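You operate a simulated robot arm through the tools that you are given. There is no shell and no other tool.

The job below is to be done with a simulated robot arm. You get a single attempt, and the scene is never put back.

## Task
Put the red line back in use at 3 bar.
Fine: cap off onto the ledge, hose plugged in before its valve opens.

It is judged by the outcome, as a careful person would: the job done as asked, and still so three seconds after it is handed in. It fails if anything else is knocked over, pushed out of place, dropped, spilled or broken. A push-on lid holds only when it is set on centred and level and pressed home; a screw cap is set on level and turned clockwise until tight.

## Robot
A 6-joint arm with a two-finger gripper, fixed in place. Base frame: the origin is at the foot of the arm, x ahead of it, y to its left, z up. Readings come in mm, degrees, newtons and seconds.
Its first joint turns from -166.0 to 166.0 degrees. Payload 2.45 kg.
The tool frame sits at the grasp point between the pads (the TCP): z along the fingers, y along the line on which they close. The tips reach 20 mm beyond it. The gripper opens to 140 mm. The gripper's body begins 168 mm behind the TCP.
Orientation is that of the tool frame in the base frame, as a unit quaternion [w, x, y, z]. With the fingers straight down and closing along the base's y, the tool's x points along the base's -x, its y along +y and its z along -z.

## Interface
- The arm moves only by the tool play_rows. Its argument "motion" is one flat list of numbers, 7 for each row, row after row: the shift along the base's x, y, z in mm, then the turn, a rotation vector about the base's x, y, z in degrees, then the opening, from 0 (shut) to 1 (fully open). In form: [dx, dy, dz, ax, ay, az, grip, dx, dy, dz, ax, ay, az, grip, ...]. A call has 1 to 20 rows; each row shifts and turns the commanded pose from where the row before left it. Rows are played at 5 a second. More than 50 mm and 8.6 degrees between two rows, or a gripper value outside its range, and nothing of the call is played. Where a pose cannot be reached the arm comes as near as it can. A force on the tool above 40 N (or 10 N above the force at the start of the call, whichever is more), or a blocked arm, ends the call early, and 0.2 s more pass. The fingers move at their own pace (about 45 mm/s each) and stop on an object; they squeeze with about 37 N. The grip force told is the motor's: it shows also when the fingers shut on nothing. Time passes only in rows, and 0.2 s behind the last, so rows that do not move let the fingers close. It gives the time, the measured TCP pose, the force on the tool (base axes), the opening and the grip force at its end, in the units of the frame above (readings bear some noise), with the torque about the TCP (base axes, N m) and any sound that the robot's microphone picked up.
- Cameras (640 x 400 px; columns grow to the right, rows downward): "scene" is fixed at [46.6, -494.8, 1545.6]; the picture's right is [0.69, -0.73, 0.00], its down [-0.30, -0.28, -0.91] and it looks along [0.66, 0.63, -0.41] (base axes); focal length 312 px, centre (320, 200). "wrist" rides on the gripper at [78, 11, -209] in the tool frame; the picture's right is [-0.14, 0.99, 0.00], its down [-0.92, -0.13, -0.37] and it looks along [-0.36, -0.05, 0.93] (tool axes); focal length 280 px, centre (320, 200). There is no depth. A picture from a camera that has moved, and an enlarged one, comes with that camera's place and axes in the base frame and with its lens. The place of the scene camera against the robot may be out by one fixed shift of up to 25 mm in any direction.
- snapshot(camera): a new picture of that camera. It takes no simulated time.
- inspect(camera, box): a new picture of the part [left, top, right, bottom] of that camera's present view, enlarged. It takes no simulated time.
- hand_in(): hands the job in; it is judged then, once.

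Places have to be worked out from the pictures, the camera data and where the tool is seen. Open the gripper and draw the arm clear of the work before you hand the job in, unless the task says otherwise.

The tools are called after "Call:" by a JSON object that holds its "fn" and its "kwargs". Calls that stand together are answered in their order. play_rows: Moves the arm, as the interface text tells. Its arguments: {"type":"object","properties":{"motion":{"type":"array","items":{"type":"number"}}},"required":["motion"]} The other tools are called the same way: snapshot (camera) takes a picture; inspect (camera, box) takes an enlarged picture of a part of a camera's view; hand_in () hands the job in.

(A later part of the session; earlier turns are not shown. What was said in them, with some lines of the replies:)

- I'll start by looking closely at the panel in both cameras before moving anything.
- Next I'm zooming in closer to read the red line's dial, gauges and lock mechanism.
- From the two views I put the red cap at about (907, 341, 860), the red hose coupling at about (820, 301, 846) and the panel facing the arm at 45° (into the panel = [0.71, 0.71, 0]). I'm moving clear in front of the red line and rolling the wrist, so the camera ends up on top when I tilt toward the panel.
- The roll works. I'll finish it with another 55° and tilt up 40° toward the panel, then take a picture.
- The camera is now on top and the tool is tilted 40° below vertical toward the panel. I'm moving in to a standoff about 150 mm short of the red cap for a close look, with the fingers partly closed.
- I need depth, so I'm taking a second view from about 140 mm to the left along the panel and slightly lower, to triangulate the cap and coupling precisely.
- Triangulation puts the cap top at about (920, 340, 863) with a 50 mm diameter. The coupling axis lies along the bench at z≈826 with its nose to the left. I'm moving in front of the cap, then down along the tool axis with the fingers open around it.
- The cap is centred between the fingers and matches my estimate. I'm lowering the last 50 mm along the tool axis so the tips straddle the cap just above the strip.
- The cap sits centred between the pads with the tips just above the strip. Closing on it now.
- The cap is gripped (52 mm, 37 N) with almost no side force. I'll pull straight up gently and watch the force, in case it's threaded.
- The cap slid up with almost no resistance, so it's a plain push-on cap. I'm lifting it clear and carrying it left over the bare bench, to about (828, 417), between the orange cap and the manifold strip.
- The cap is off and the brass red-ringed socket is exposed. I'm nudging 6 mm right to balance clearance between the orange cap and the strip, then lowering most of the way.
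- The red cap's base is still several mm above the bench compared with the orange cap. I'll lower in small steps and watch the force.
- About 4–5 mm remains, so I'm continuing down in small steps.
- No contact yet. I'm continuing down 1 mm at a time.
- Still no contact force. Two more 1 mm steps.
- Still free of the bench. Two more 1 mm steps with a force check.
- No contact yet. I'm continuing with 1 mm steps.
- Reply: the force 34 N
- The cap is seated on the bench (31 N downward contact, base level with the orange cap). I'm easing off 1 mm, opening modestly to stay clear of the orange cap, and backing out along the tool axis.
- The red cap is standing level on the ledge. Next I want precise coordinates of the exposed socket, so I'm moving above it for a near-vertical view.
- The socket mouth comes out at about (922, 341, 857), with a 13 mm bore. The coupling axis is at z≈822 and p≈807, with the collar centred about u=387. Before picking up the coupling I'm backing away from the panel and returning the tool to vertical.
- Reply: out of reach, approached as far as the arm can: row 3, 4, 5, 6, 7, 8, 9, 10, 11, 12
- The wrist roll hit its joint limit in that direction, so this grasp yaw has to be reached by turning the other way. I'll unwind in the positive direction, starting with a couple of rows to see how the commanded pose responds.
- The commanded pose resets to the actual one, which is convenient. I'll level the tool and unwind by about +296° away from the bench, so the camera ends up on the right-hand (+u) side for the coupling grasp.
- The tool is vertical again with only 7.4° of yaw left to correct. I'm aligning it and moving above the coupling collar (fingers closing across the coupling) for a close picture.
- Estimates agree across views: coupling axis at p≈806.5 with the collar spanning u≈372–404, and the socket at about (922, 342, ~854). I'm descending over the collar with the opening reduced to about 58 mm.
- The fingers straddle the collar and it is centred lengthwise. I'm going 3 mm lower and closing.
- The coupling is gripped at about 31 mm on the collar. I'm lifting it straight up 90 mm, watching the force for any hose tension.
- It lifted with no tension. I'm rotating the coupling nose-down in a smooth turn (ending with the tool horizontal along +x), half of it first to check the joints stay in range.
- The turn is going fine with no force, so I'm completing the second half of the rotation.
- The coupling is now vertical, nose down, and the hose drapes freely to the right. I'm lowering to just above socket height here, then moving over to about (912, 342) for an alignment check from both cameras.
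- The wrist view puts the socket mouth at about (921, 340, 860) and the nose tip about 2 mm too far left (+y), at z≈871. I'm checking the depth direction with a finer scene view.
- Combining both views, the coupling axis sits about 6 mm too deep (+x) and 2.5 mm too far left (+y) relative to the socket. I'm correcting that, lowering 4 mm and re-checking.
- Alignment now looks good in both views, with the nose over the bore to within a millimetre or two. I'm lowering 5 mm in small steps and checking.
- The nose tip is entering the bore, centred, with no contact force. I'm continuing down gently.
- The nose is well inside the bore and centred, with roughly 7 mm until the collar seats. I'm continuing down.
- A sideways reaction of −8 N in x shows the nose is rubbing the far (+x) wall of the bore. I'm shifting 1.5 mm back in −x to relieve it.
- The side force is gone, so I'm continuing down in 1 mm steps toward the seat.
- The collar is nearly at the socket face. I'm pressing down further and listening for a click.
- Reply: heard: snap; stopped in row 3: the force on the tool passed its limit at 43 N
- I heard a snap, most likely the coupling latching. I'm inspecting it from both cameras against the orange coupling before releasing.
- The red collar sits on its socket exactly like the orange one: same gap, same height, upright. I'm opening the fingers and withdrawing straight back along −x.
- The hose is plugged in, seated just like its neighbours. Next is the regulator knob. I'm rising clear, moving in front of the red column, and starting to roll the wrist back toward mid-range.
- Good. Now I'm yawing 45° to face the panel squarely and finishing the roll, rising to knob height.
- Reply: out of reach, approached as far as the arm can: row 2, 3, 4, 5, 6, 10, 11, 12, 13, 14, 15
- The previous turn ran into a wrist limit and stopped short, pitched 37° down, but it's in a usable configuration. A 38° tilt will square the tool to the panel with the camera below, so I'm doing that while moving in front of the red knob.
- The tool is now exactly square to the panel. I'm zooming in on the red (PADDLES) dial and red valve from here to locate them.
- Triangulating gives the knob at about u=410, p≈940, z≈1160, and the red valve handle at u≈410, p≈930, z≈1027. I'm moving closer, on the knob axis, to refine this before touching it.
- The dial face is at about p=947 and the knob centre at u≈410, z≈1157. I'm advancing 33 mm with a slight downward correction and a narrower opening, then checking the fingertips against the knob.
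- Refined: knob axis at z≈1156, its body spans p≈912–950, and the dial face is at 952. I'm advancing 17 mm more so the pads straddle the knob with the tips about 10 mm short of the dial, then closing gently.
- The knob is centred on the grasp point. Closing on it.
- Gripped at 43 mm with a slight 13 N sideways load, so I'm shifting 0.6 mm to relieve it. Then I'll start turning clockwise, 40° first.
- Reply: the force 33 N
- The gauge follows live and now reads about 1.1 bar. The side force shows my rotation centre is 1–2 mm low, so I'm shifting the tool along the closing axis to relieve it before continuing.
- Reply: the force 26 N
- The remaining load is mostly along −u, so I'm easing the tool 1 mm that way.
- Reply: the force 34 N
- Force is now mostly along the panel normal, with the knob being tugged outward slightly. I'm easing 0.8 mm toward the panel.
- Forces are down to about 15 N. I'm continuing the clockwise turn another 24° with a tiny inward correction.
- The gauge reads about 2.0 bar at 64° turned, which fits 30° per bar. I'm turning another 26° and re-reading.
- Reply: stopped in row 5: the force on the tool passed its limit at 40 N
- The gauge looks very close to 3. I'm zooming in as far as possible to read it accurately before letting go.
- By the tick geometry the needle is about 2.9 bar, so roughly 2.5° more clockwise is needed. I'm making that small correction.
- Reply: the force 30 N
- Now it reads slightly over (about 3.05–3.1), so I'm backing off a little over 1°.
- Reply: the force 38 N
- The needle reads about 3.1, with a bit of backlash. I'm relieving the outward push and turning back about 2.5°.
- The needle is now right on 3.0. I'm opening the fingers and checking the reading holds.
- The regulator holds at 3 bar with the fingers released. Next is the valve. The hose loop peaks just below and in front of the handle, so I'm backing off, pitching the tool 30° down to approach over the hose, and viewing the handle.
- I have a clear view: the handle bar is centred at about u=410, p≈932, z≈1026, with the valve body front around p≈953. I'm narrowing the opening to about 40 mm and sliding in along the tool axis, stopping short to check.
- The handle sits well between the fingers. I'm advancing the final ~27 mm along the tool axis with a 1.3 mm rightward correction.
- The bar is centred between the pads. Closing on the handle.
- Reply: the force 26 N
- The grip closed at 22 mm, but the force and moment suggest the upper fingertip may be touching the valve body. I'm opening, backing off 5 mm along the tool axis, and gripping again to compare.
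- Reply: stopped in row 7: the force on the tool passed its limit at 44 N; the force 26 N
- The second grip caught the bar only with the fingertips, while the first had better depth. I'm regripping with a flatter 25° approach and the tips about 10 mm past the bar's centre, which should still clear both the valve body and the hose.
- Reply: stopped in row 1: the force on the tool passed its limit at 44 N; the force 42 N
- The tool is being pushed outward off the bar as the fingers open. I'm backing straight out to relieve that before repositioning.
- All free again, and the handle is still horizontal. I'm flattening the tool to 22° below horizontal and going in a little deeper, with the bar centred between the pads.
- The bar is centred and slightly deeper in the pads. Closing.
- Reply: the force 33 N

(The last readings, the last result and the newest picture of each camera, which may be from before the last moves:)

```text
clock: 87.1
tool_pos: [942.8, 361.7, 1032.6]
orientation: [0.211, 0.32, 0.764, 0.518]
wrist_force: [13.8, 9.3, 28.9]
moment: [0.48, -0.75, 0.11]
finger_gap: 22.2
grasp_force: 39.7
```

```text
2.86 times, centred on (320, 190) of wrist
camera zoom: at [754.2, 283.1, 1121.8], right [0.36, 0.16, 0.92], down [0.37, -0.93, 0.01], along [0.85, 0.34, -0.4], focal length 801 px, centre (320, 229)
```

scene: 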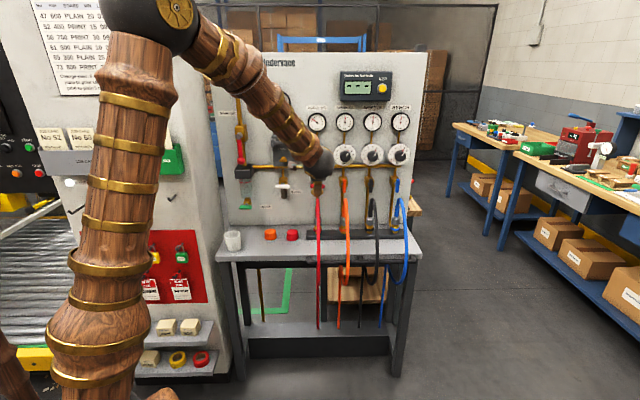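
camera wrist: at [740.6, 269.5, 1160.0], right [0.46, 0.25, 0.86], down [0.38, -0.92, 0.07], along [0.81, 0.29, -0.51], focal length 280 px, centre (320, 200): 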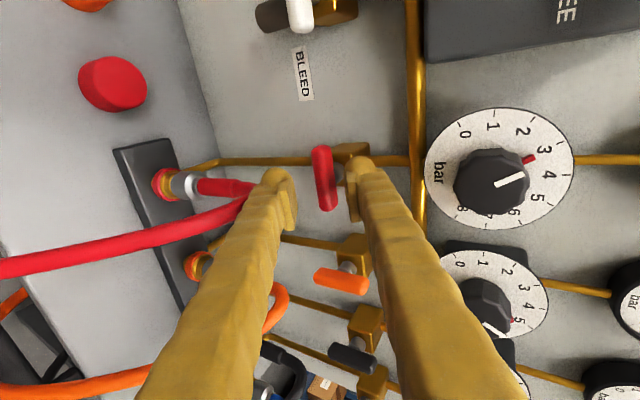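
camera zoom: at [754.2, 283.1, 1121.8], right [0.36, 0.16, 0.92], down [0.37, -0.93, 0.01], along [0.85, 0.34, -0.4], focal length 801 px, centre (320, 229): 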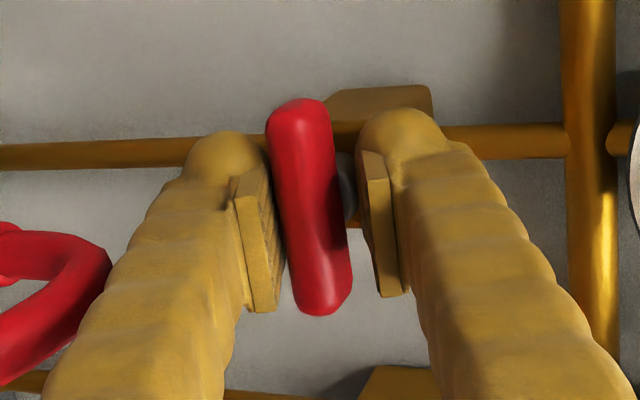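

The gap is again 22 mm with the upper finger pushed up, so the tips are pinching the thicker stem behind the bar. I'm opening, backing off 6 mm so the tips stay on the bar itself, and re-gripping.

Call:
{"fn": "play_rows", "kwargs": {"motion": [0, 0, 0, 0, 0, 0, 0.29, 0, 0, 0, 0, 0, 0, 0.29, -4.2, -4.2, 1.3, 0, 0, 0, 0.29, 0, 0, 0, 0, 0, 0, 0.16, 0, 0, 0, 0, 0, 0, 0.12, 0, 0, 0, 0, 0, 0, 0.1]}}

Call:
{"fn": "inspect", "kwargs": {"camera": "wrist", "box": [240, 120, 400, 260]}}

```text
clock: 88.6
tool_pos: [936.3, 356.0, 1033.0]
orientation: [0.21, 0.322, 0.764, 0.518]
wrist_force: [-33.5, -24.7, 13.4]
moment: [0.66, -0.83, 0.17]
finger_gap: 17.2
grasp_force: 19.6
stopped in row 6: the force on the tool passed its limit at 47 N (the readings are from after the stop); the commanded pose is now the measured one
```

```text
2.86 times, centred on (320, 190) of wrist
camera zoom: at [748.1, 277.4, 1122.6], right [0.37, 0.16, 0.92], down [0.37, -0.93, 0.01], along [0.85, 0.34, -0.4], focal length 801 px, centre (320, 229)
```

zoom: 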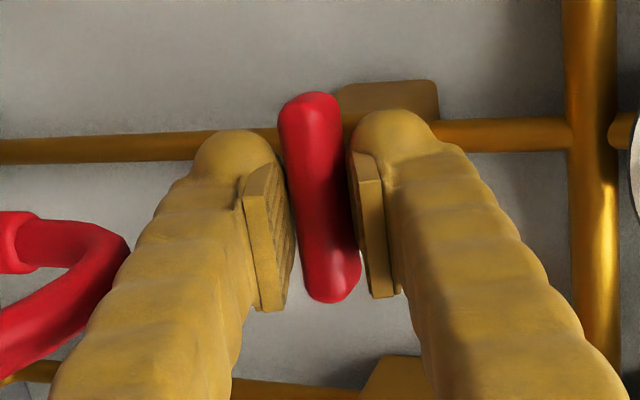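

Closing here wedges the tool outward; deeper, the upper tip hits the valve body. A better way is to hold the T-bar by its two ends, where fingers pass on either side of the valve body. I'm backing out first.

Call:
{"fn": "play_rows", "kwargs": {"motion": [-2.1, -2.1, 0.8, 0, 0, 0, 0.29]}}

Call:
{"fn": "play_rows", "kwargs": {"motion": [-6, -6, 4, 0, 0, 0, 0.29, -15, -15, 10, 0, 0, 0, 0.29, -25, -25, 25, 0, 0, 0, 0.4, -15, -15, 25, 0, 0, 0, 0.5, 0, 0, 0, 0, 0, 0, 0.64]}}

Call:
{"fn": "inspect", "kwargs": {"camera": "scene", "box": [280, 160, 360, 210]}}

```text
clock: 89.0
tool_pos: [935.8, 353.7, 1032.7]
orientation: [0.211, 0.322, 0.765, 0.517]
wrist_force: [0.0, -0.8, -1.2]
moment: [0.02, -0.04, 0.01]
finger_gap: 32.0
grasp_force: 0.2
```

```text
clock: 90.2
tool_pos: [874.8, 292.4, 1097.0]
orientation: [0.21, 0.321, 0.765, 0.518]
wrist_force: [0.2, 0.1, 0.7]
moment: [-0.01, 0.02, -0.01]
finger_gap: 89.3
grasp_force: 0.1
```

```text
8.00 times, centred on (320, 185) of scene
camera zoom: at [46.6, -494.8, 1545.6], right [0.69, -0.73, 0.0], down [-0.3, -0.28, -0.91], along [0.66, 0.63, -0.41], focal length 2498 px, centre (320, 320)
```

zoom: 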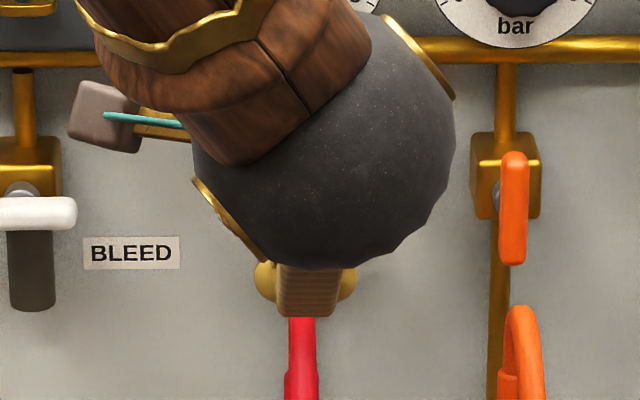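

Clear of the handle. I'm rolling the gripper 90° so it closes along the panel (to catch both bar ends), and pitching to 45° down.

Call:
{"fn": "play_rows", "kwargs": {"motion": [0, 0, 0, -5.362, -5.362, 3.068, 0.64, 0, 0, 0, -5.362, -5.362, 3.068, 0.64, 0, 0, 0, -5.362, -5.362, 3.068, 0.64, 0, 0, 0, -5.362, -5.362, 3.068, 0.64, 0, 0, 0, -5.362, -5.362, 3.068, 0.64, 0, 0, 0, -5.362, -5.362, 3.068, 0.64, 0, 0, 0, -5.362, -5.362, 3.068, 0.64, 0, 0, 0, -5.362, -5.362, 3.068, 0.64, 0, 0, 0, -5.362, -5.362, 3.068, 0.64, 0, 0, 0, -5.362, -5.362, 3.068, 0.64, 0, 0, 0, -5.362, -5.362, 3.068, 0.64, 0, 0, 0, -5.42, 5.42, 0, 0.64, 0, 0, 0, -5.42, 5.42, 0, 0.64, 0, 0, 0, -5.42, 5.42, 0, 0.64, 0, 0, 0, 0, 0, 0, 0.64]}}

Call:
{"fn": "snapshot", "kwargs": {"camera": "wrist"}}

Call:
{"fn": "inspect", "kwargs": {"camera": "scene", "box": [270, 150, 370, 220]}}

```text
clock: 93.4
tool_pos: [875.7, 293.2, 1098.8]
orientation: [0.352, -0.349, 0.856, 0.148]
wrist_force: [0.0, 0.4, 0.1]
moment: [0.0, -0.02, -0.01]
finger_gap: 89.7
grasp_force: 0.0
```

```text
taken
camera wrist: at [723.6, 159.0, 1191.0], right [-0.63, 0.77, 0.1], down [0.37, 0.18, 0.91], along [0.69, 0.61, -0.4], focal length 280 px, centre (320, 200)
```

wrist: 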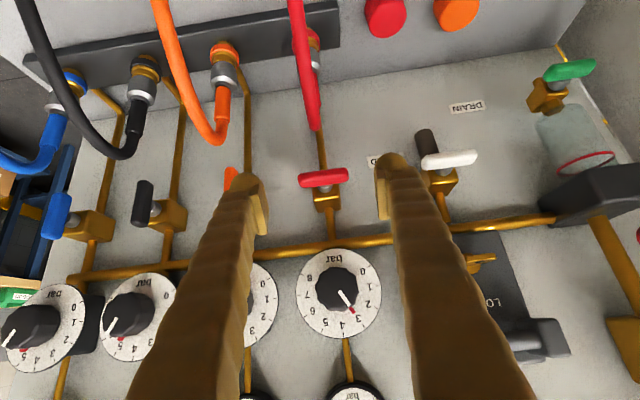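

```text
5.71 times, centred on (320, 185) of scene
camera zoom: at [46.6, -494.8, 1545.6], right [0.69, -0.73, 0.0], down [-0.3, -0.28, -0.91], along [0.66, 0.63, -0.41], focal length 1784 px, centre (320, 286)
```

zoom: 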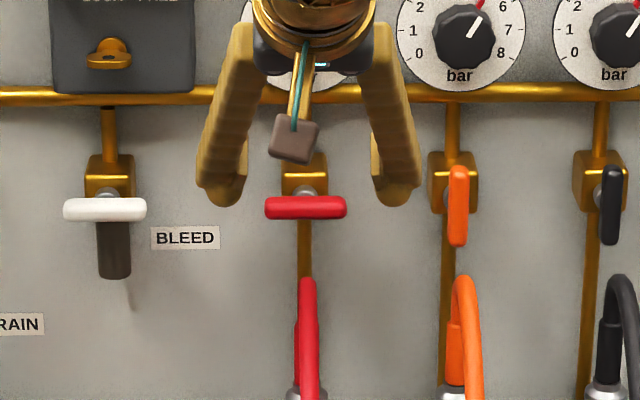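

The fingers now straddle the bar's ends from above, with the hose between them and clear. I'm zooming in to centre accurately on the bar.

Call:
{"fn": "inspect", "kwargs": {"camera": "wrist", "box": [270, 140, 380, 230]}}

```text
4.44 times, centred on (325, 185) of wrist
camera zoom: at [723.6, 159.0, 1191.0], right [-0.63, 0.77, 0.1], down [0.37, 0.18, 0.91], along [0.69, 0.61, -0.4], focal length 1246 px, centre (298, 267)
```

zoom: 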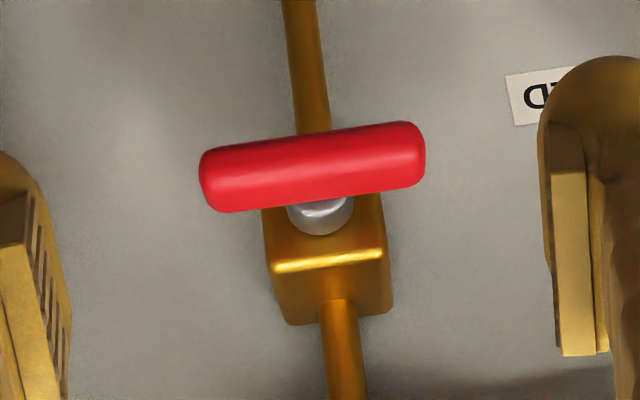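

The bar is centred at about u=409, p≈931, z≈1026 and is 65 mm long. I'm lining up on its axis and advancing most of the way.

Call:
{"fn": "play_rows", "kwargs": {"motion": [10.7, 12, 16, 0, 0, 0, 0.64, 15.55, 15.55, -22, 0, 0, 0, 0.64, 15.55, 15.55, -22, 0, 0, 0, 0.64, 15.55, 15.55, -22, 0, 0, 0, 0.64, 0, 0, 0, 0, 0, 0, 0.64]}}

Call:
{"fn": "inspect", "kwargs": {"camera": "wrist", "box": [250, 130, 390, 260]}}

Call:
{"fn": "inspect", "kwargs": {"camera": "scene", "box": [280, 160, 360, 210]}}

```text
clock: 94.6
tool_pos: [930.9, 351.1, 1047.8]
orientation: [0.352, -0.349, 0.856, 0.148]
wrist_force: [-0.8, 0.1, 0.2]
moment: [0.0, -0.01, 0.01]
finger_gap: 89.7
grasp_force: 0.0
```

```text
3.08 times, centred on (320, 195) of wrist
camera zoom: at [780.5, 217.7, 1140.4], right [-0.62, 0.77, 0.1], down [0.37, 0.18, 0.91], along [0.69, 0.61, -0.4], focal length 863 px, centre (320, 215)
```

zoom: 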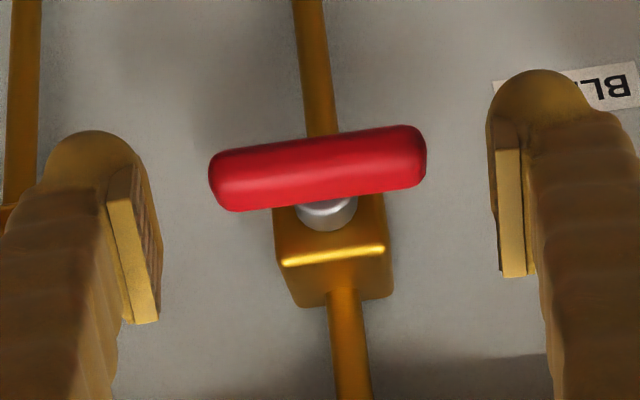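

```text
8.00 times, centred on (320, 185) of scene
camera zoom: at [46.6, -494.8, 1545.6], right [0.69, -0.73, 0.0], down [-0.3, -0.28, -0.91], along [0.66, 0.63, -0.41], focal length 2498 px, centre (320, 320)
```

zoom: 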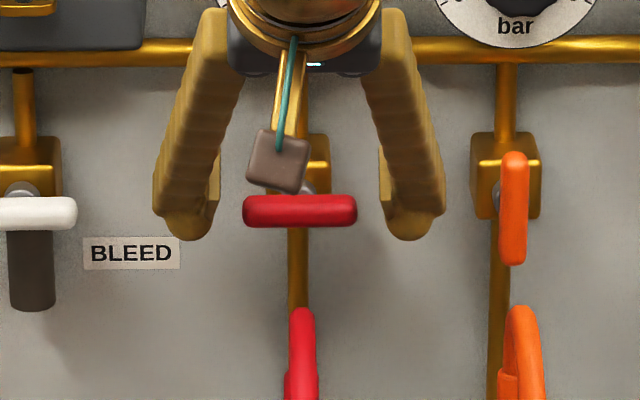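

Centred in both views. I'm advancing the remaining 31 mm so the bar ends sit between the pads.

Call:
{"fn": "play_rows", "kwargs": {"motion": [8, 8, -11, 0, 0, 0, 0.62, 7.5, 7.5, -11, 0, 0, 0, 0.6, 0, 0, 0, 0, 0, 0, 0.58]}}

Call:
{"fn": "inspect", "kwargs": {"camera": "wrist", "box": [250, 130, 390, 260]}}

Call:
{"fn": "inspect", "kwargs": {"camera": "scene", "box": [280, 160, 360, 210]}}

```text
clock: 95.4
tool_pos: [946.4, 367.3, 1025.0]
orientation: [0.352, -0.348, 0.856, 0.148]
wrist_force: [0.4, 0.9, 1.4]
moment: [0.01, 0.01, -0.03]
finger_gap: 81.1
grasp_force: 0.1
```

```text
3.08 times, centred on (320, 195) of wrist
camera zoom: at [795.6, 233.1, 1118.4], right [-0.63, 0.77, 0.1], down [0.37, 0.18, 0.91], along [0.68, 0.61, -0.4], focal length 863 px, centre (320, 215)
```

zoom: 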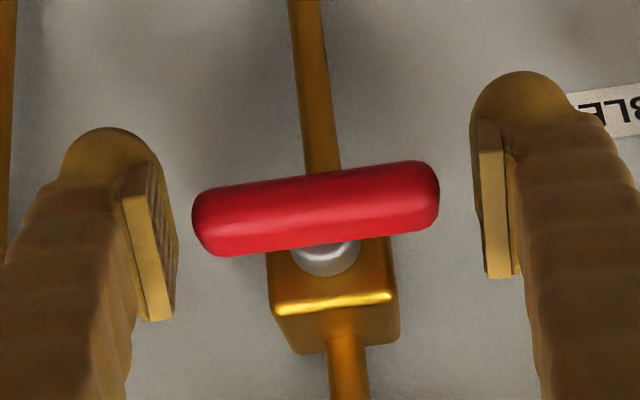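

```text
8.00 times, centred on (320, 185) of scene
camera zoom: at [46.6, -494.8, 1545.6], right [0.69, -0.73, 0.0], down [-0.3, -0.28, -0.91], along [0.66, 0.63, -0.41], focal length 2498 px, centre (320, 320)
```

zoom: 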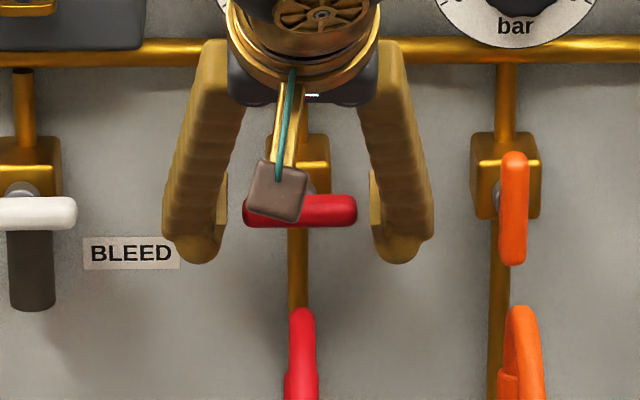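

A couple of mm of fine correction (up 2, right 0.8), then closing on the bar's ends.

Call:
{"fn": "play_rows", "kwargs": {"motion": [1.2, 0.1, 2, 0, 0, 0, 0.56, 0, 0, 0, 0, 0, 0, 0.5, 0, 0, 0, 0, 0, 0, 0.4, 0, 0, 0, 0, 0, 0, 0.3, 0, 0, 0, 0, 0, 0, 0.3]}}

Call:
{"fn": "inspect", "kwargs": {"camera": "wrist", "box": [250, 130, 390, 260]}}

```text
clock: 96.6
tool_pos: [948.5, 366.7, 1028.3]
orientation: [0.351, -0.349, 0.856, 0.148]
wrist_force: [-3.6, 5.3, 1.3]
moment: [0.01, 0.0, -0.11]
finger_gap: 62.9
grasp_force: 45.2
```

```text
3.08 times, centred on (320, 195) of wrist
camera zoom: at [797.1, 233.2, 1120.6], right [-0.63, 0.77, 0.1], down [0.37, 0.18, 0.91], along [0.68, 0.61, -0.4], focal length 863 px, centre (320, 215)
```

zoom: 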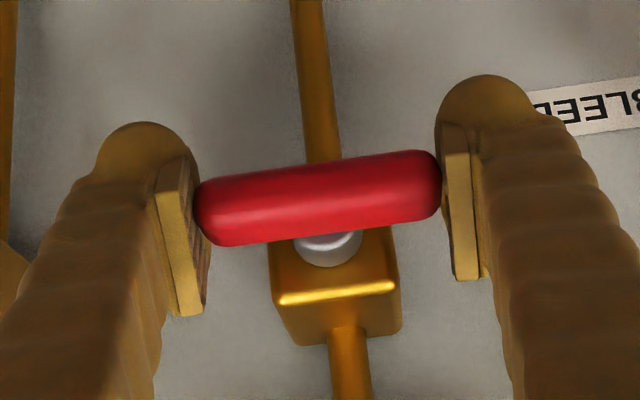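

A clean grip on both ends (62.9 mm, only 6 N side load). Trying a small counter-clockwise turn (the usual opening direction) to feel for resistance.

Call:
{"fn": "play_rows", "kwargs": {"motion": [0, 0, 0, -3.5, -3.5, 0, 0.3, 0, 0, 0, -3.5, -3.5, 0, 0.3]}}

Call:
{"fn": "inspect", "kwargs": {"camera": "wrist", "box": [250, 130, 390, 260]}}

Call:
{"fn": "inspect", "kwargs": {"camera": "scene", "box": [280, 160, 360, 210]}}

```text
clock: 97.2
tool_pos: [947.1, 367.0, 1027.9]
orientation: [0.382, -0.379, 0.84, 0.074]
wrist_force: [-10.7, 4.4, 7.1]
moment: [-0.06, 0.01, -0.24]
finger_gap: 63.1
grasp_force: 44.9
```

```text
3.08 times, centred on (320, 195) of wrist
camera zoom: at [786.0, 244.2, 1117.3], right [-0.63, 0.78, -0.07], down [0.26, 0.29, 0.92], along [0.73, 0.56, -0.39], focal length 863 px, centre (320, 215)
```

zoom: 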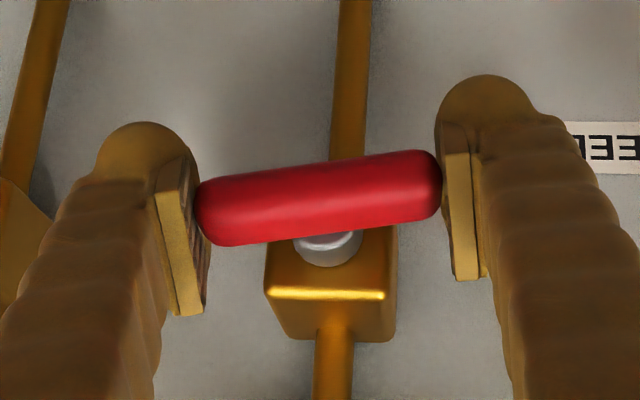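

```text
8.00 times, centred on (320, 185) of scene
camera zoom: at [46.6, -494.8, 1545.6], right [0.69, -0.73, 0.0], down [-0.3, -0.28, -0.91], along [0.66, 0.63, -0.41], focal length 2498 px, centre (320, 320)
```

zoom: 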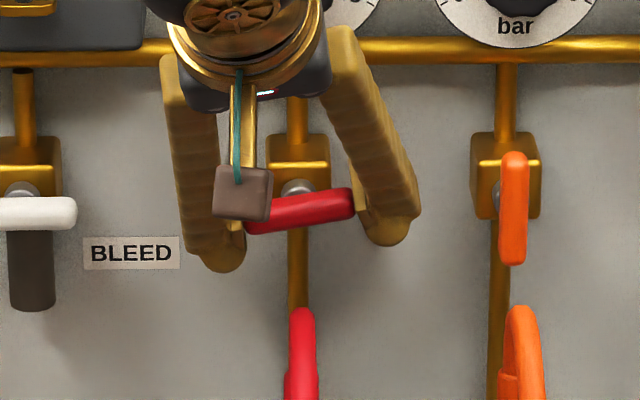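

The handle turns freely counter-clockwise with the gripper. I'm continuing another 32°.

Call:
{"fn": "play_rows", "kwargs": {"motion": [0, 0, 0, -5.657, -5.657, 0, 0.3, 0, 0, 0, -5.657, -5.657, 0, 0.3, 0, 0, 0, -5.657, -5.657, 0, 0.3, 0, 0, 0, -5.657, -5.657, 0, 0.3]}}

Call:
{"fn": "inspect", "kwargs": {"camera": "scene", "box": [260, 150, 372, 220]}}

Call:
{"fn": "snapshot", "kwargs": {"camera": "wrist"}}

```text
clock: 98.1
tool_pos: [948.0, 366.3, 1028.6]
orientation: [0.418, -0.433, 0.798, -0.033]
wrist_force: [-1.8, -3.9, 1.2]
moment: [-0.14, 0.1, 0.23]
finger_gap: 63.3
grasp_force: 44.9
out of reach, approached as far as the arm can: row 2, 3, 4
stopped in row 4: the force on the tool passed its limit at 46 N (the readings are from after the stop); the commanded pose is now the measured one
```

```text
5.71 times, centred on (316, 185) of scene
camera zoom: at [46.6, -494.8, 1545.6], right [0.69, -0.73, 0.0], down [-0.3, -0.28, -0.91], along [0.66, 0.63, -0.41], focal length 1784 px, centre (343, 286)
```

zoom: 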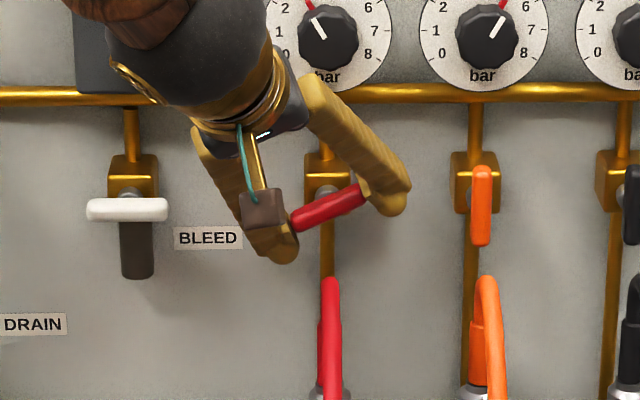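

```text
taken
camera wrist: at [775.0, 254.4, 1109.3], right [-0.62, 0.72, -0.32], down [0.08, 0.47, 0.88], along [0.78, 0.52, -0.35], focal length 280 px, centre (320, 200)
```

wrist: 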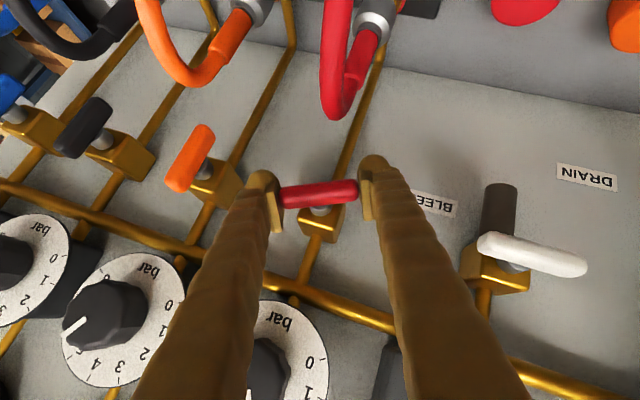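

The handle has turned about 27° counter-clockwise, but the arm reached a wrist alignment it can't pass. The handle moves easily, so I'll release and finish the turn by nudging the bar's left end down and around with closed fingers from a straight-in pose. Opening and backing out now.

Call:
{"fn": "play_rows", "kwargs": {"motion": [0, 0, 0, 0, 0, 0, 0.5, 0, 0, 0, 0, 0, 0, 0.62, -7, -3, 6.5, 0, 0, 0, 0.62, -16, -7, 15, 0, 0, 0, 0.62, -16, -7, 15, 0, 0, 0, 0.62, -16, -7, 15, 0, 0, 0, 0.62]}}

Call:
{"fn": "play_rows", "kwargs": {"motion": [0, 0, 0, 6.9, -2.07, 1.15, 0.5, 0, 0, 0, 6.9, -2.07, 1.15, 0.3, 0, 0, 0, 6.9, -2.07, 1.15, 0.2, 0, 0, 0, 6.9, -2.07, 1.15, 0.1, 0, 0, 0, 6.9, -2.07, 1.15, 0, 0, 0, 0, 6.9, -2.07, 1.15, 0, 0, 0, 0, 6.9, -2.07, 1.15, 0, 0, 0, 0, 0, 0, 0, 0]}}

Call:
{"fn": "snapshot", "kwargs": {"camera": "wrist"}}

Call:
{"fn": "snapshot", "kwargs": {"camera": "scene"}}

```text
clock: 99.5
tool_pos: [893.1, 345.3, 1077.7]
orientation: [0.417, -0.434, 0.798, -0.033]
wrist_force: [0.3, -0.9, -0.3]
moment: [0.01, -0.02, 0.0]
finger_gap: 86.8
grasp_force: 0.1
```

```text
clock: 101.3
tool_pos: [886.1, 346.3, 1071.2]
orientation: [0.63, -0.296, 0.672, 0.253]
wrist_force: [0.5, 0.6, -0.9]
moment: [0.0, -0.01, -0.04]
finger_gap: 0.0
grasp_force: 29.8
out of reach, approached as far as the arm can: row 1
```

```text
taken
camera wrist: at [731.9, 199.2, 1011.1], right [-0.71, 0.7, 0.1], down [-0.14, -0.28, 0.95], along [0.69, 0.66, 0.29], focal length 280 px, centre (320, 200)
```

wrist: 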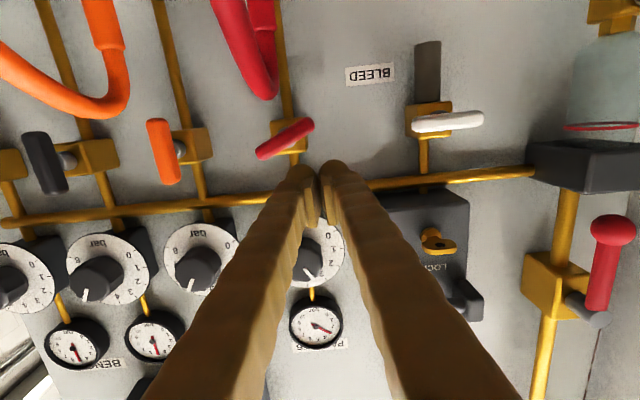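

```text
taken
```

scene: 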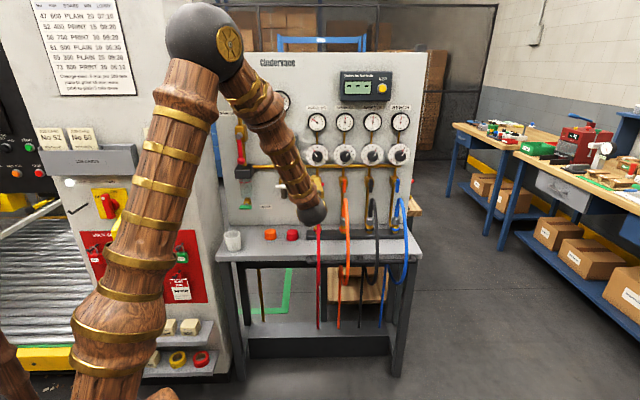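

The tool is straight-in again (4° pitch) with the fingers shut. The handle stands at about 27°, and the gauge still shows 3. I'm positioning the closed fingers above the bar's left end.

Call:
{"fn": "play_rows", "kwargs": {"motion": [-7.4, 7.4, -11, 0, 0, 0, 0, 0, 0, -10, 0, 0, 0, 0, 16, 16, 0, 0, 0, 0, 0, 16, 16, 0, 0, 0, 0, 0, 0, 0, 0, 0, 0, 0, 0]}}

Call:
{"fn": "inspect", "kwargs": {"camera": "wrist", "box": [240, 110, 400, 240]}}

Call:
{"fn": "inspect", "kwargs": {"camera": "scene", "box": [270, 150, 366, 210]}}

```text
clock: 102.5
tool_pos: [912.5, 386.5, 1052.9]
orientation: [0.629, -0.297, 0.672, 0.253]
wrist_force: [-0.4, 0.2, 0.4]
moment: [0.02, -0.02, 0.0]
finger_gap: 0.0
grasp_force: 29.5
```

```text
3.08 times, centred on (320, 175) of wrist
camera zoom: at [756.7, 239.4, 990.5], right [-0.71, 0.7, 0.1], down [-0.14, -0.28, 0.95], along [0.69, 0.66, 0.29], focal length 863 px, centre (320, 277)
```

zoom: 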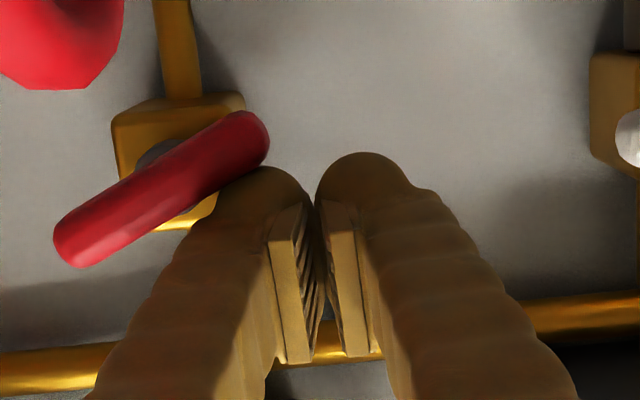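

```text
6.67 times, centred on (318, 180) of scene
camera zoom: at [46.6, -494.8, 1545.6], right [0.69, -0.73, 0.0], down [-0.3, -0.28, -0.91], along [0.66, 0.63, -0.41], focal length 2081 px, centre (333, 333)
```

zoom: 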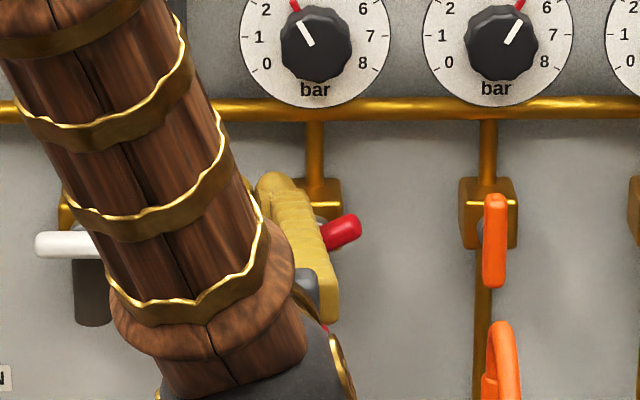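

The fingertips are just above the bar's left end. I'm pushing down and slightly right in small steps, watching force and handle angle.

Call:
{"fn": "play_rows", "kwargs": {"motion": [0.7, -0.7, -4, 0, 0, 0, 0, 0.7, -0.7, -4, 0, 0, 0, 0, 0.7, -0.7, -4, 0, 0, 0, 0, 0.7, -0.7, -4, 0, 0, 0, 0]}}

Call:
{"fn": "inspect", "kwargs": {"camera": "wrist", "box": [240, 110, 400, 240]}}

```text
clock: 103.5
tool_pos: [915.4, 383.3, 1036.8]
orientation: [0.629, -0.296, 0.673, 0.253]
wrist_force: [-2.9, 7.7, 3.2]
moment: [0.09, -0.03, 0.08]
finger_gap: 0.0
grasp_force: 29.8
```

```text
3.08 times, centred on (320, 175) of wrist
camera zoom: at [759.5, 236.3, 974.0], right [-0.71, 0.7, 0.1], down [-0.14, -0.28, 0.95], along [0.7, 0.66, 0.29], focal length 863 px, centre (320, 277)
```

zoom: 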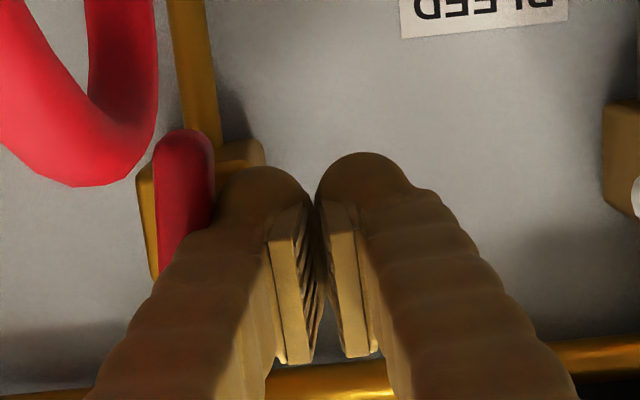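

The handle has swung most of the way and is nearly vertical. I'm nudging right in small steps until it meets its stop.

Call:
{"fn": "play_rows", "kwargs": {"motion": [1.4, -1.4, -1, 0, 0, 0, 0, 1.4, -1.4, -1, 0, 0, 0, 0]}}

Call:
{"fn": "inspect", "kwargs": {"camera": "wrist", "box": [220, 80, 400, 240]}}

Call:
{"fn": "inspect", "kwargs": {"camera": "scene", "box": [270, 150, 366, 210]}}

```text
clock: 104.2
tool_pos: [914.5, 382.6, 1034.3]
orientation: [0.629, -0.298, 0.671, 0.254]
wrist_force: [-6.8, 2.2, 2.0]
moment: [0.04, 0.06, -0.11]
finger_gap: 0.0
grasp_force: 29.5
stopped in row 2: the force on the tool passed its limit at 42 N (the readings are from after the stop); the commanded pose is now the measured one
```

```text
2.50 times, centred on (310, 160) of wrist
camera zoom: at [760.8, 234.9, 972.9], right [-0.71, 0.7, 0.1], down [-0.13, -0.28, 0.95], along [0.69, 0.66, 0.29], focal length 701 px, centre (345, 300)
```

zoom: 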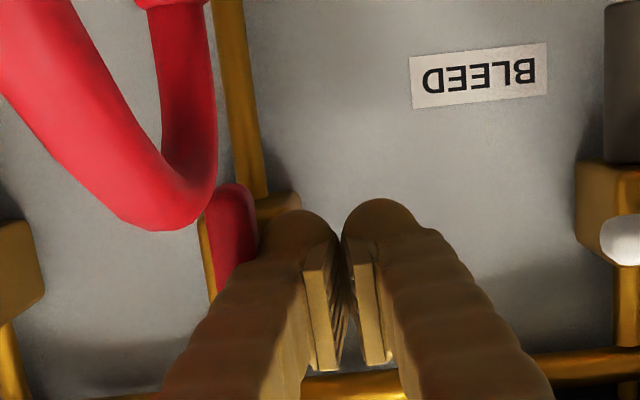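

```text
6.67 times, centred on (318, 180) of scene
camera zoom: at [46.6, -494.8, 1545.6], right [0.69, -0.73, 0.0], down [-0.3, -0.28, -0.91], along [0.66, 0.63, -0.41], focal length 2081 px, centre (333, 333)
```

zoom: 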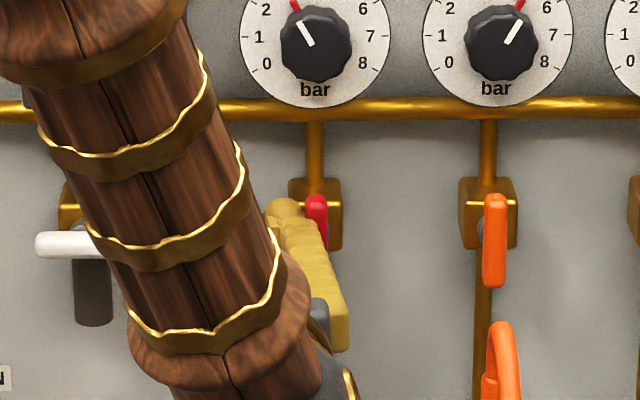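

It met a firm stop, so the handle should be fully vertical. I'm easing off to the left, then withdrawing straight back to look.

Call:
{"fn": "play_rows", "kwargs": {"motion": [-2.5, 2.5, 0.5, 0, 0, 0, 0, -3, 3, 1, 0, 0, 0, 0, -15, -15, 2, 0, 0, 0, 0, -30, -30, 4, 0, 0, 0, 0, -30, -30, 8, 0, 0, 0, 0]}}

Call:
{"fn": "snapshot", "kwargs": {"camera": "wrist"}}

Call:
{"fn": "inspect", "kwargs": {"camera": "wrist", "box": [230, 90, 330, 220]}}

Call:
{"fn": "inspect", "kwargs": {"camera": "scene", "box": [270, 100, 366, 230]}}

```text
clock: 105.4
tool_pos: [834.4, 311.3, 1050.1]
orientation: [0.629, -0.298, 0.672, 0.254]
wrist_force: [-1.1, 0.4, 0.3]
moment: [0.0, 0.01, 0.0]
finger_gap: 0.0
grasp_force: 30.1
```

```text
taken
camera wrist: at [680.5, 163.9, 989.1], right [-0.71, 0.7, 0.1], down [-0.13, -0.28, 0.95], along [0.69, 0.66, 0.29], focal length 280 px, centre (320, 200)
```

wrist: 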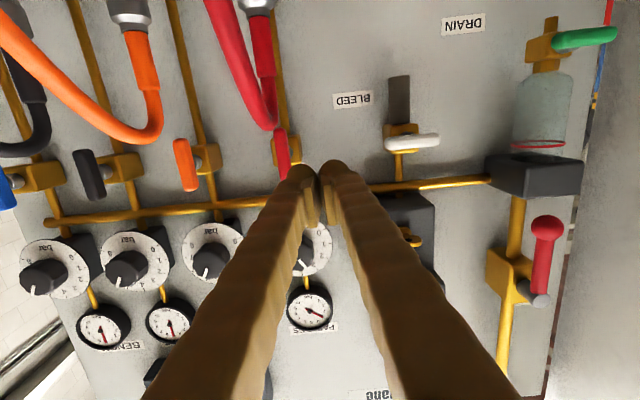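

```text
3.08 times, centred on (280, 155) of wrist
camera zoom: at [680.5, 163.9, 989.1], right [-0.71, 0.7, 0.1], down [-0.13, -0.28, 0.95], along [0.69, 0.66, 0.29], focal length 863 px, centre (443, 338)
```

zoom: 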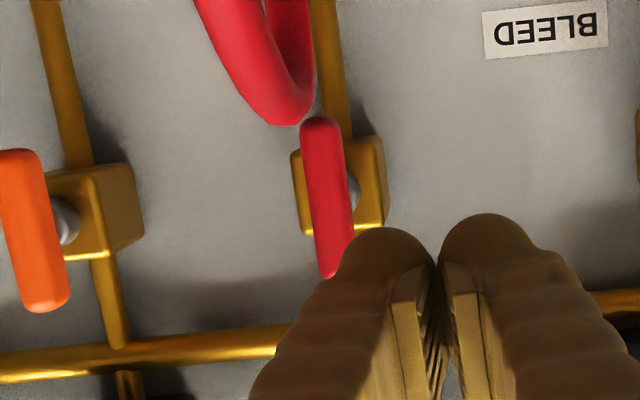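

```text
3.08 times, centred on (318, 165) of scene
camera zoom: at [46.6, -494.8, 1545.6], right [0.69, -0.73, 0.0], down [-0.3, -0.28, -0.91], along [0.66, 0.63, -0.41], focal length 961 px, centre (326, 308)
```

zoom: 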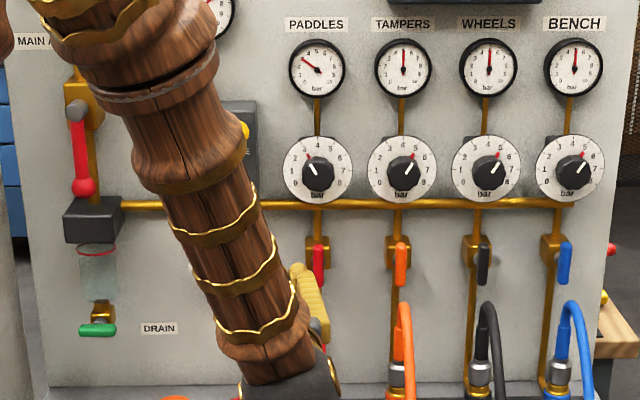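

The red handle is vertical, parallel with the other open valves. I'm drawing the arm clear and opening the gripper so I can read everything unobstructed.

Call:
{"fn": "play_rows", "kwargs": {"motion": [-14, -14, 20, 0, 0, 0, 0.2, -14, -14, 20, 0, 0, 0, 0.3, -14, -14, 20, 0, 0, 0, 0.5, -14, -14, 20, 0, 0, 0, 0.7, -14, -5, 25, 0, 0, 0, 0.8, -5, 15, 30, 0, 0, 0, 0.8, 0, 30, 30, 0, 0, 0, 0.8, 0, 30, 30, 0, 0, 0, 0.8, 0, 30, 30, 0, 0, 0, 0.8, 0, 30, 20, 0, 0, 0, 0.8]}}

Call:
{"fn": "snapshot", "kwargs": {"camera": "scene"}}

Call:
{"fn": "inspect", "kwargs": {"camera": "scene", "box": [308, 113, 326, 132]}}

Call:
{"fn": "inspect", "kwargs": {"camera": "scene", "box": [290, 140, 370, 240]}}

```text
clock: 107.6
tool_pos: [761.5, 386.0, 1293.7]
orientation: [0.629, -0.298, 0.672, 0.254]
wrist_force: [-0.2, -0.1, -0.1]
moment: [-0.02, -0.01, 0.0]
finger_gap: 112.2
grasp_force: 0.1
```

```text
taken
```

scene: 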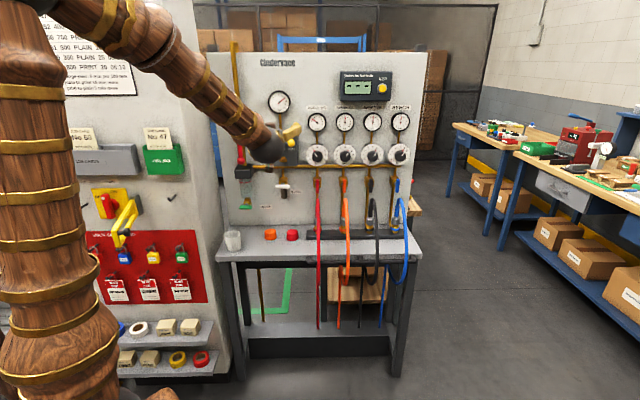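

```text
16.00 times, centred on (317, 122) of scene
camera zoom: at [46.6, -494.8, 1545.6], right [0.69, -0.73, 0.0], down [-0.3, -0.28, -0.91], along [0.66, 0.63, -0.41], focal length 4995 px, centre (368, 1440)
```

zoom: 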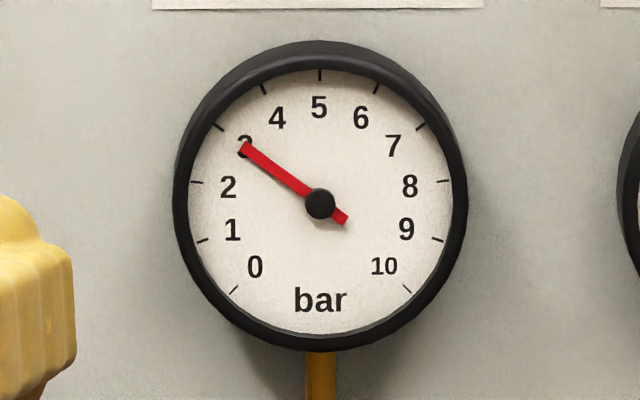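

```text
4.00 times, centred on (330, 190) of scene
camera zoom: at [46.6, -494.8, 1545.6], right [0.69, -0.73, 0.0], down [-0.3, -0.28, -0.91], along [0.66, 0.63, -0.41], focal length 1249 px, centre (280, 240)
```

zoom: 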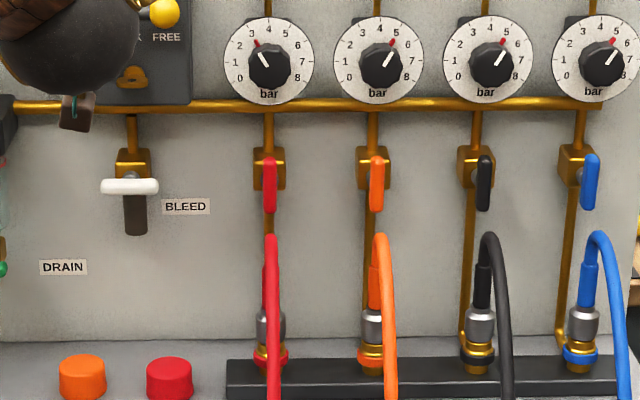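

The gauge holds exactly at 3 bar with the valve open, the hose is seated, and the cap is on the ledge. I'm pulling the arm further back and doing a final check of the whole board.

Call:
{"fn": "play_rows", "kwargs": {"motion": [-20, -20, 0, 0, 0, 0, 1, -20, -20, 0, 0, 0, 0, 1, -20, -20, 0, 0, 0, 0, 1, -20, -20, 0, 0, 0, 0, 1, -15, -15, 10, 0, 0, 0, 1, 0, 0, 0, 0, 0, 0, 1, 0, 0, 0, 0, 0, 0, 1]}}

Call:
{"fn": "snapshot", "kwargs": {"camera": "scene"}}

Call:
{"fn": "snapshot", "kwargs": {"camera": "wrist"}}

Call:
{"fn": "inspect", "kwargs": {"camera": "scene", "box": [210, 180, 430, 318]}}

Call:
{"fn": "inspect", "kwargs": {"camera": "scene", "box": [260, 80, 420, 180]}}

```text
clock: 109.2
tool_pos: [664.8, 290.9, 1305.3]
orientation: [0.629, -0.298, 0.672, 0.254]
wrist_force: [0.0, -0.3, -0.9]
moment: [0.0, -0.03, 0.0]
finger_gap: 139.8
grasp_force: 0.1
```

```text
taken
```

scene: 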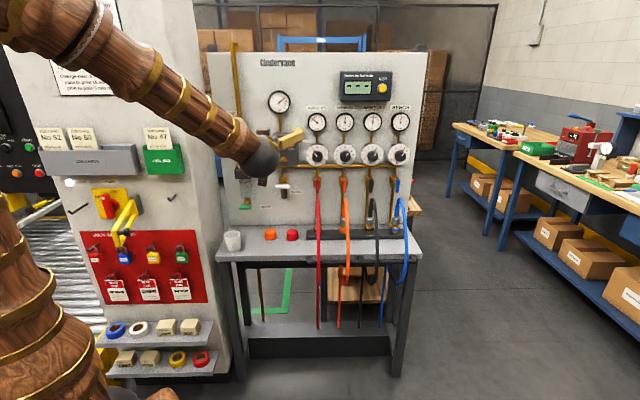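

```text
taken
camera wrist: at [510.6, 143.5, 1243.2], right [-0.71, 0.7, 0.1], down [-0.13, -0.28, 0.95], along [0.69, 0.66, 0.29], focal length 280 px, centre (320, 200)
```

wrist: 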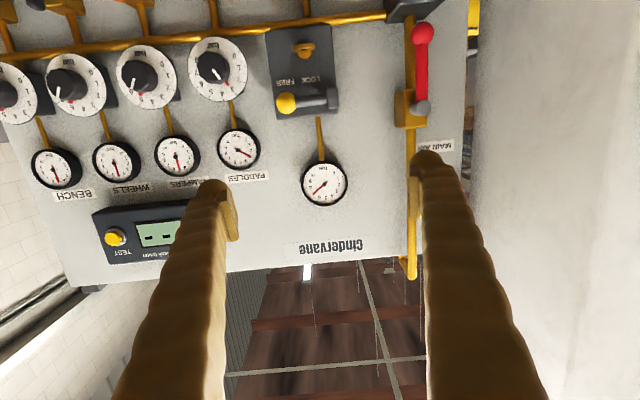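

```text
2.90 times, centred on (320, 249) of scene
camera zoom: at [46.6, -494.8, 1545.6], right [0.69, -0.73, 0.0], down [-0.3, -0.28, -0.91], along [0.66, 0.63, -0.41], focal length 905 px, centre (320, 58)
```

zoom: 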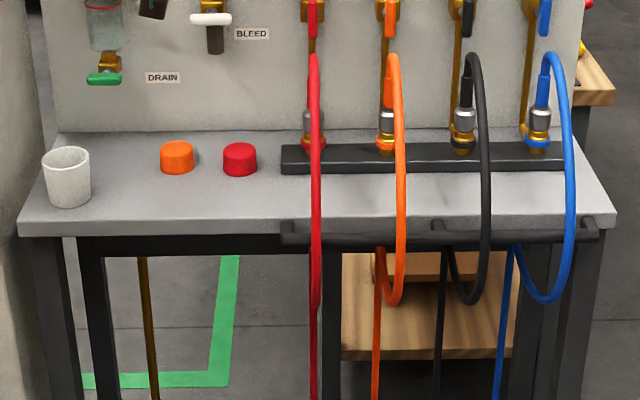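

```text
4.00 times, centred on (340, 130) of scene
camera zoom: at [46.6, -494.8, 1545.6], right [0.69, -0.73, 0.0], down [-0.3, -0.28, -0.91], along [0.66, 0.63, -0.41], focal length 1249 px, centre (240, 480)
```

zoom: 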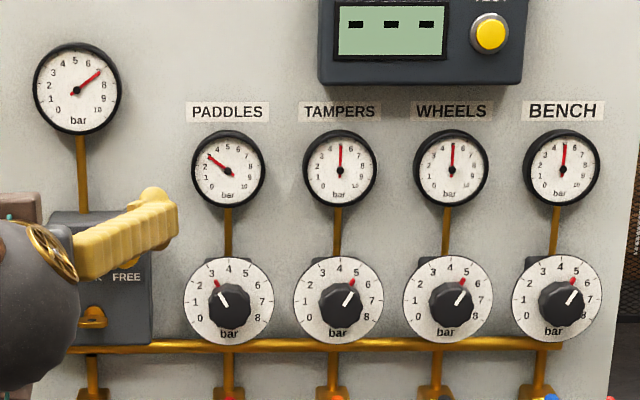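

The job is done:
- **Red (PADDLES) line:** the gauge and dial read 3 bar, and the valve handle is vertical, in line with the pipe.
- **Hose and cap:** the hose is latched in its socket and the cap stands on the ledge.
- **Everything else:** the other lines, the LOCK/FREE lever, cup and orange cap are unchanged.

The gripper is open and clear of the board, so I'm handing in.

Call:
{"fn": "hand_in", "kwargs": {}}

```text
The job is handed in.
```

The red (PADDLES) line is back in use at 3 bar, and I've handed the job in.

- **Cap:** it lifted straight off and is standing level on the ledge, beside the orange cap.
- **Hose:** it was plugged in before the valve was touched. It snapped home and sits the same as the orange one.
- **Pressure:** I set the regulator with the valve still closed. The gauge read 3 bar then and again after the valve was opened.
- **Valve:** it was opened last, counter-clockwise to its stop. The handle is now vertical, in line with the other open valves.

The first few tries at gripping the valve handle slipped or touched the valve body. I turned it part way by its ends and pushed it the rest of the way with closed fingers. I saw no damage.

In the last pictures the other lines were still at 5 bar. The lock lever, cup and orange cap had not moved. The gripper is open and the arm is clear of the board.
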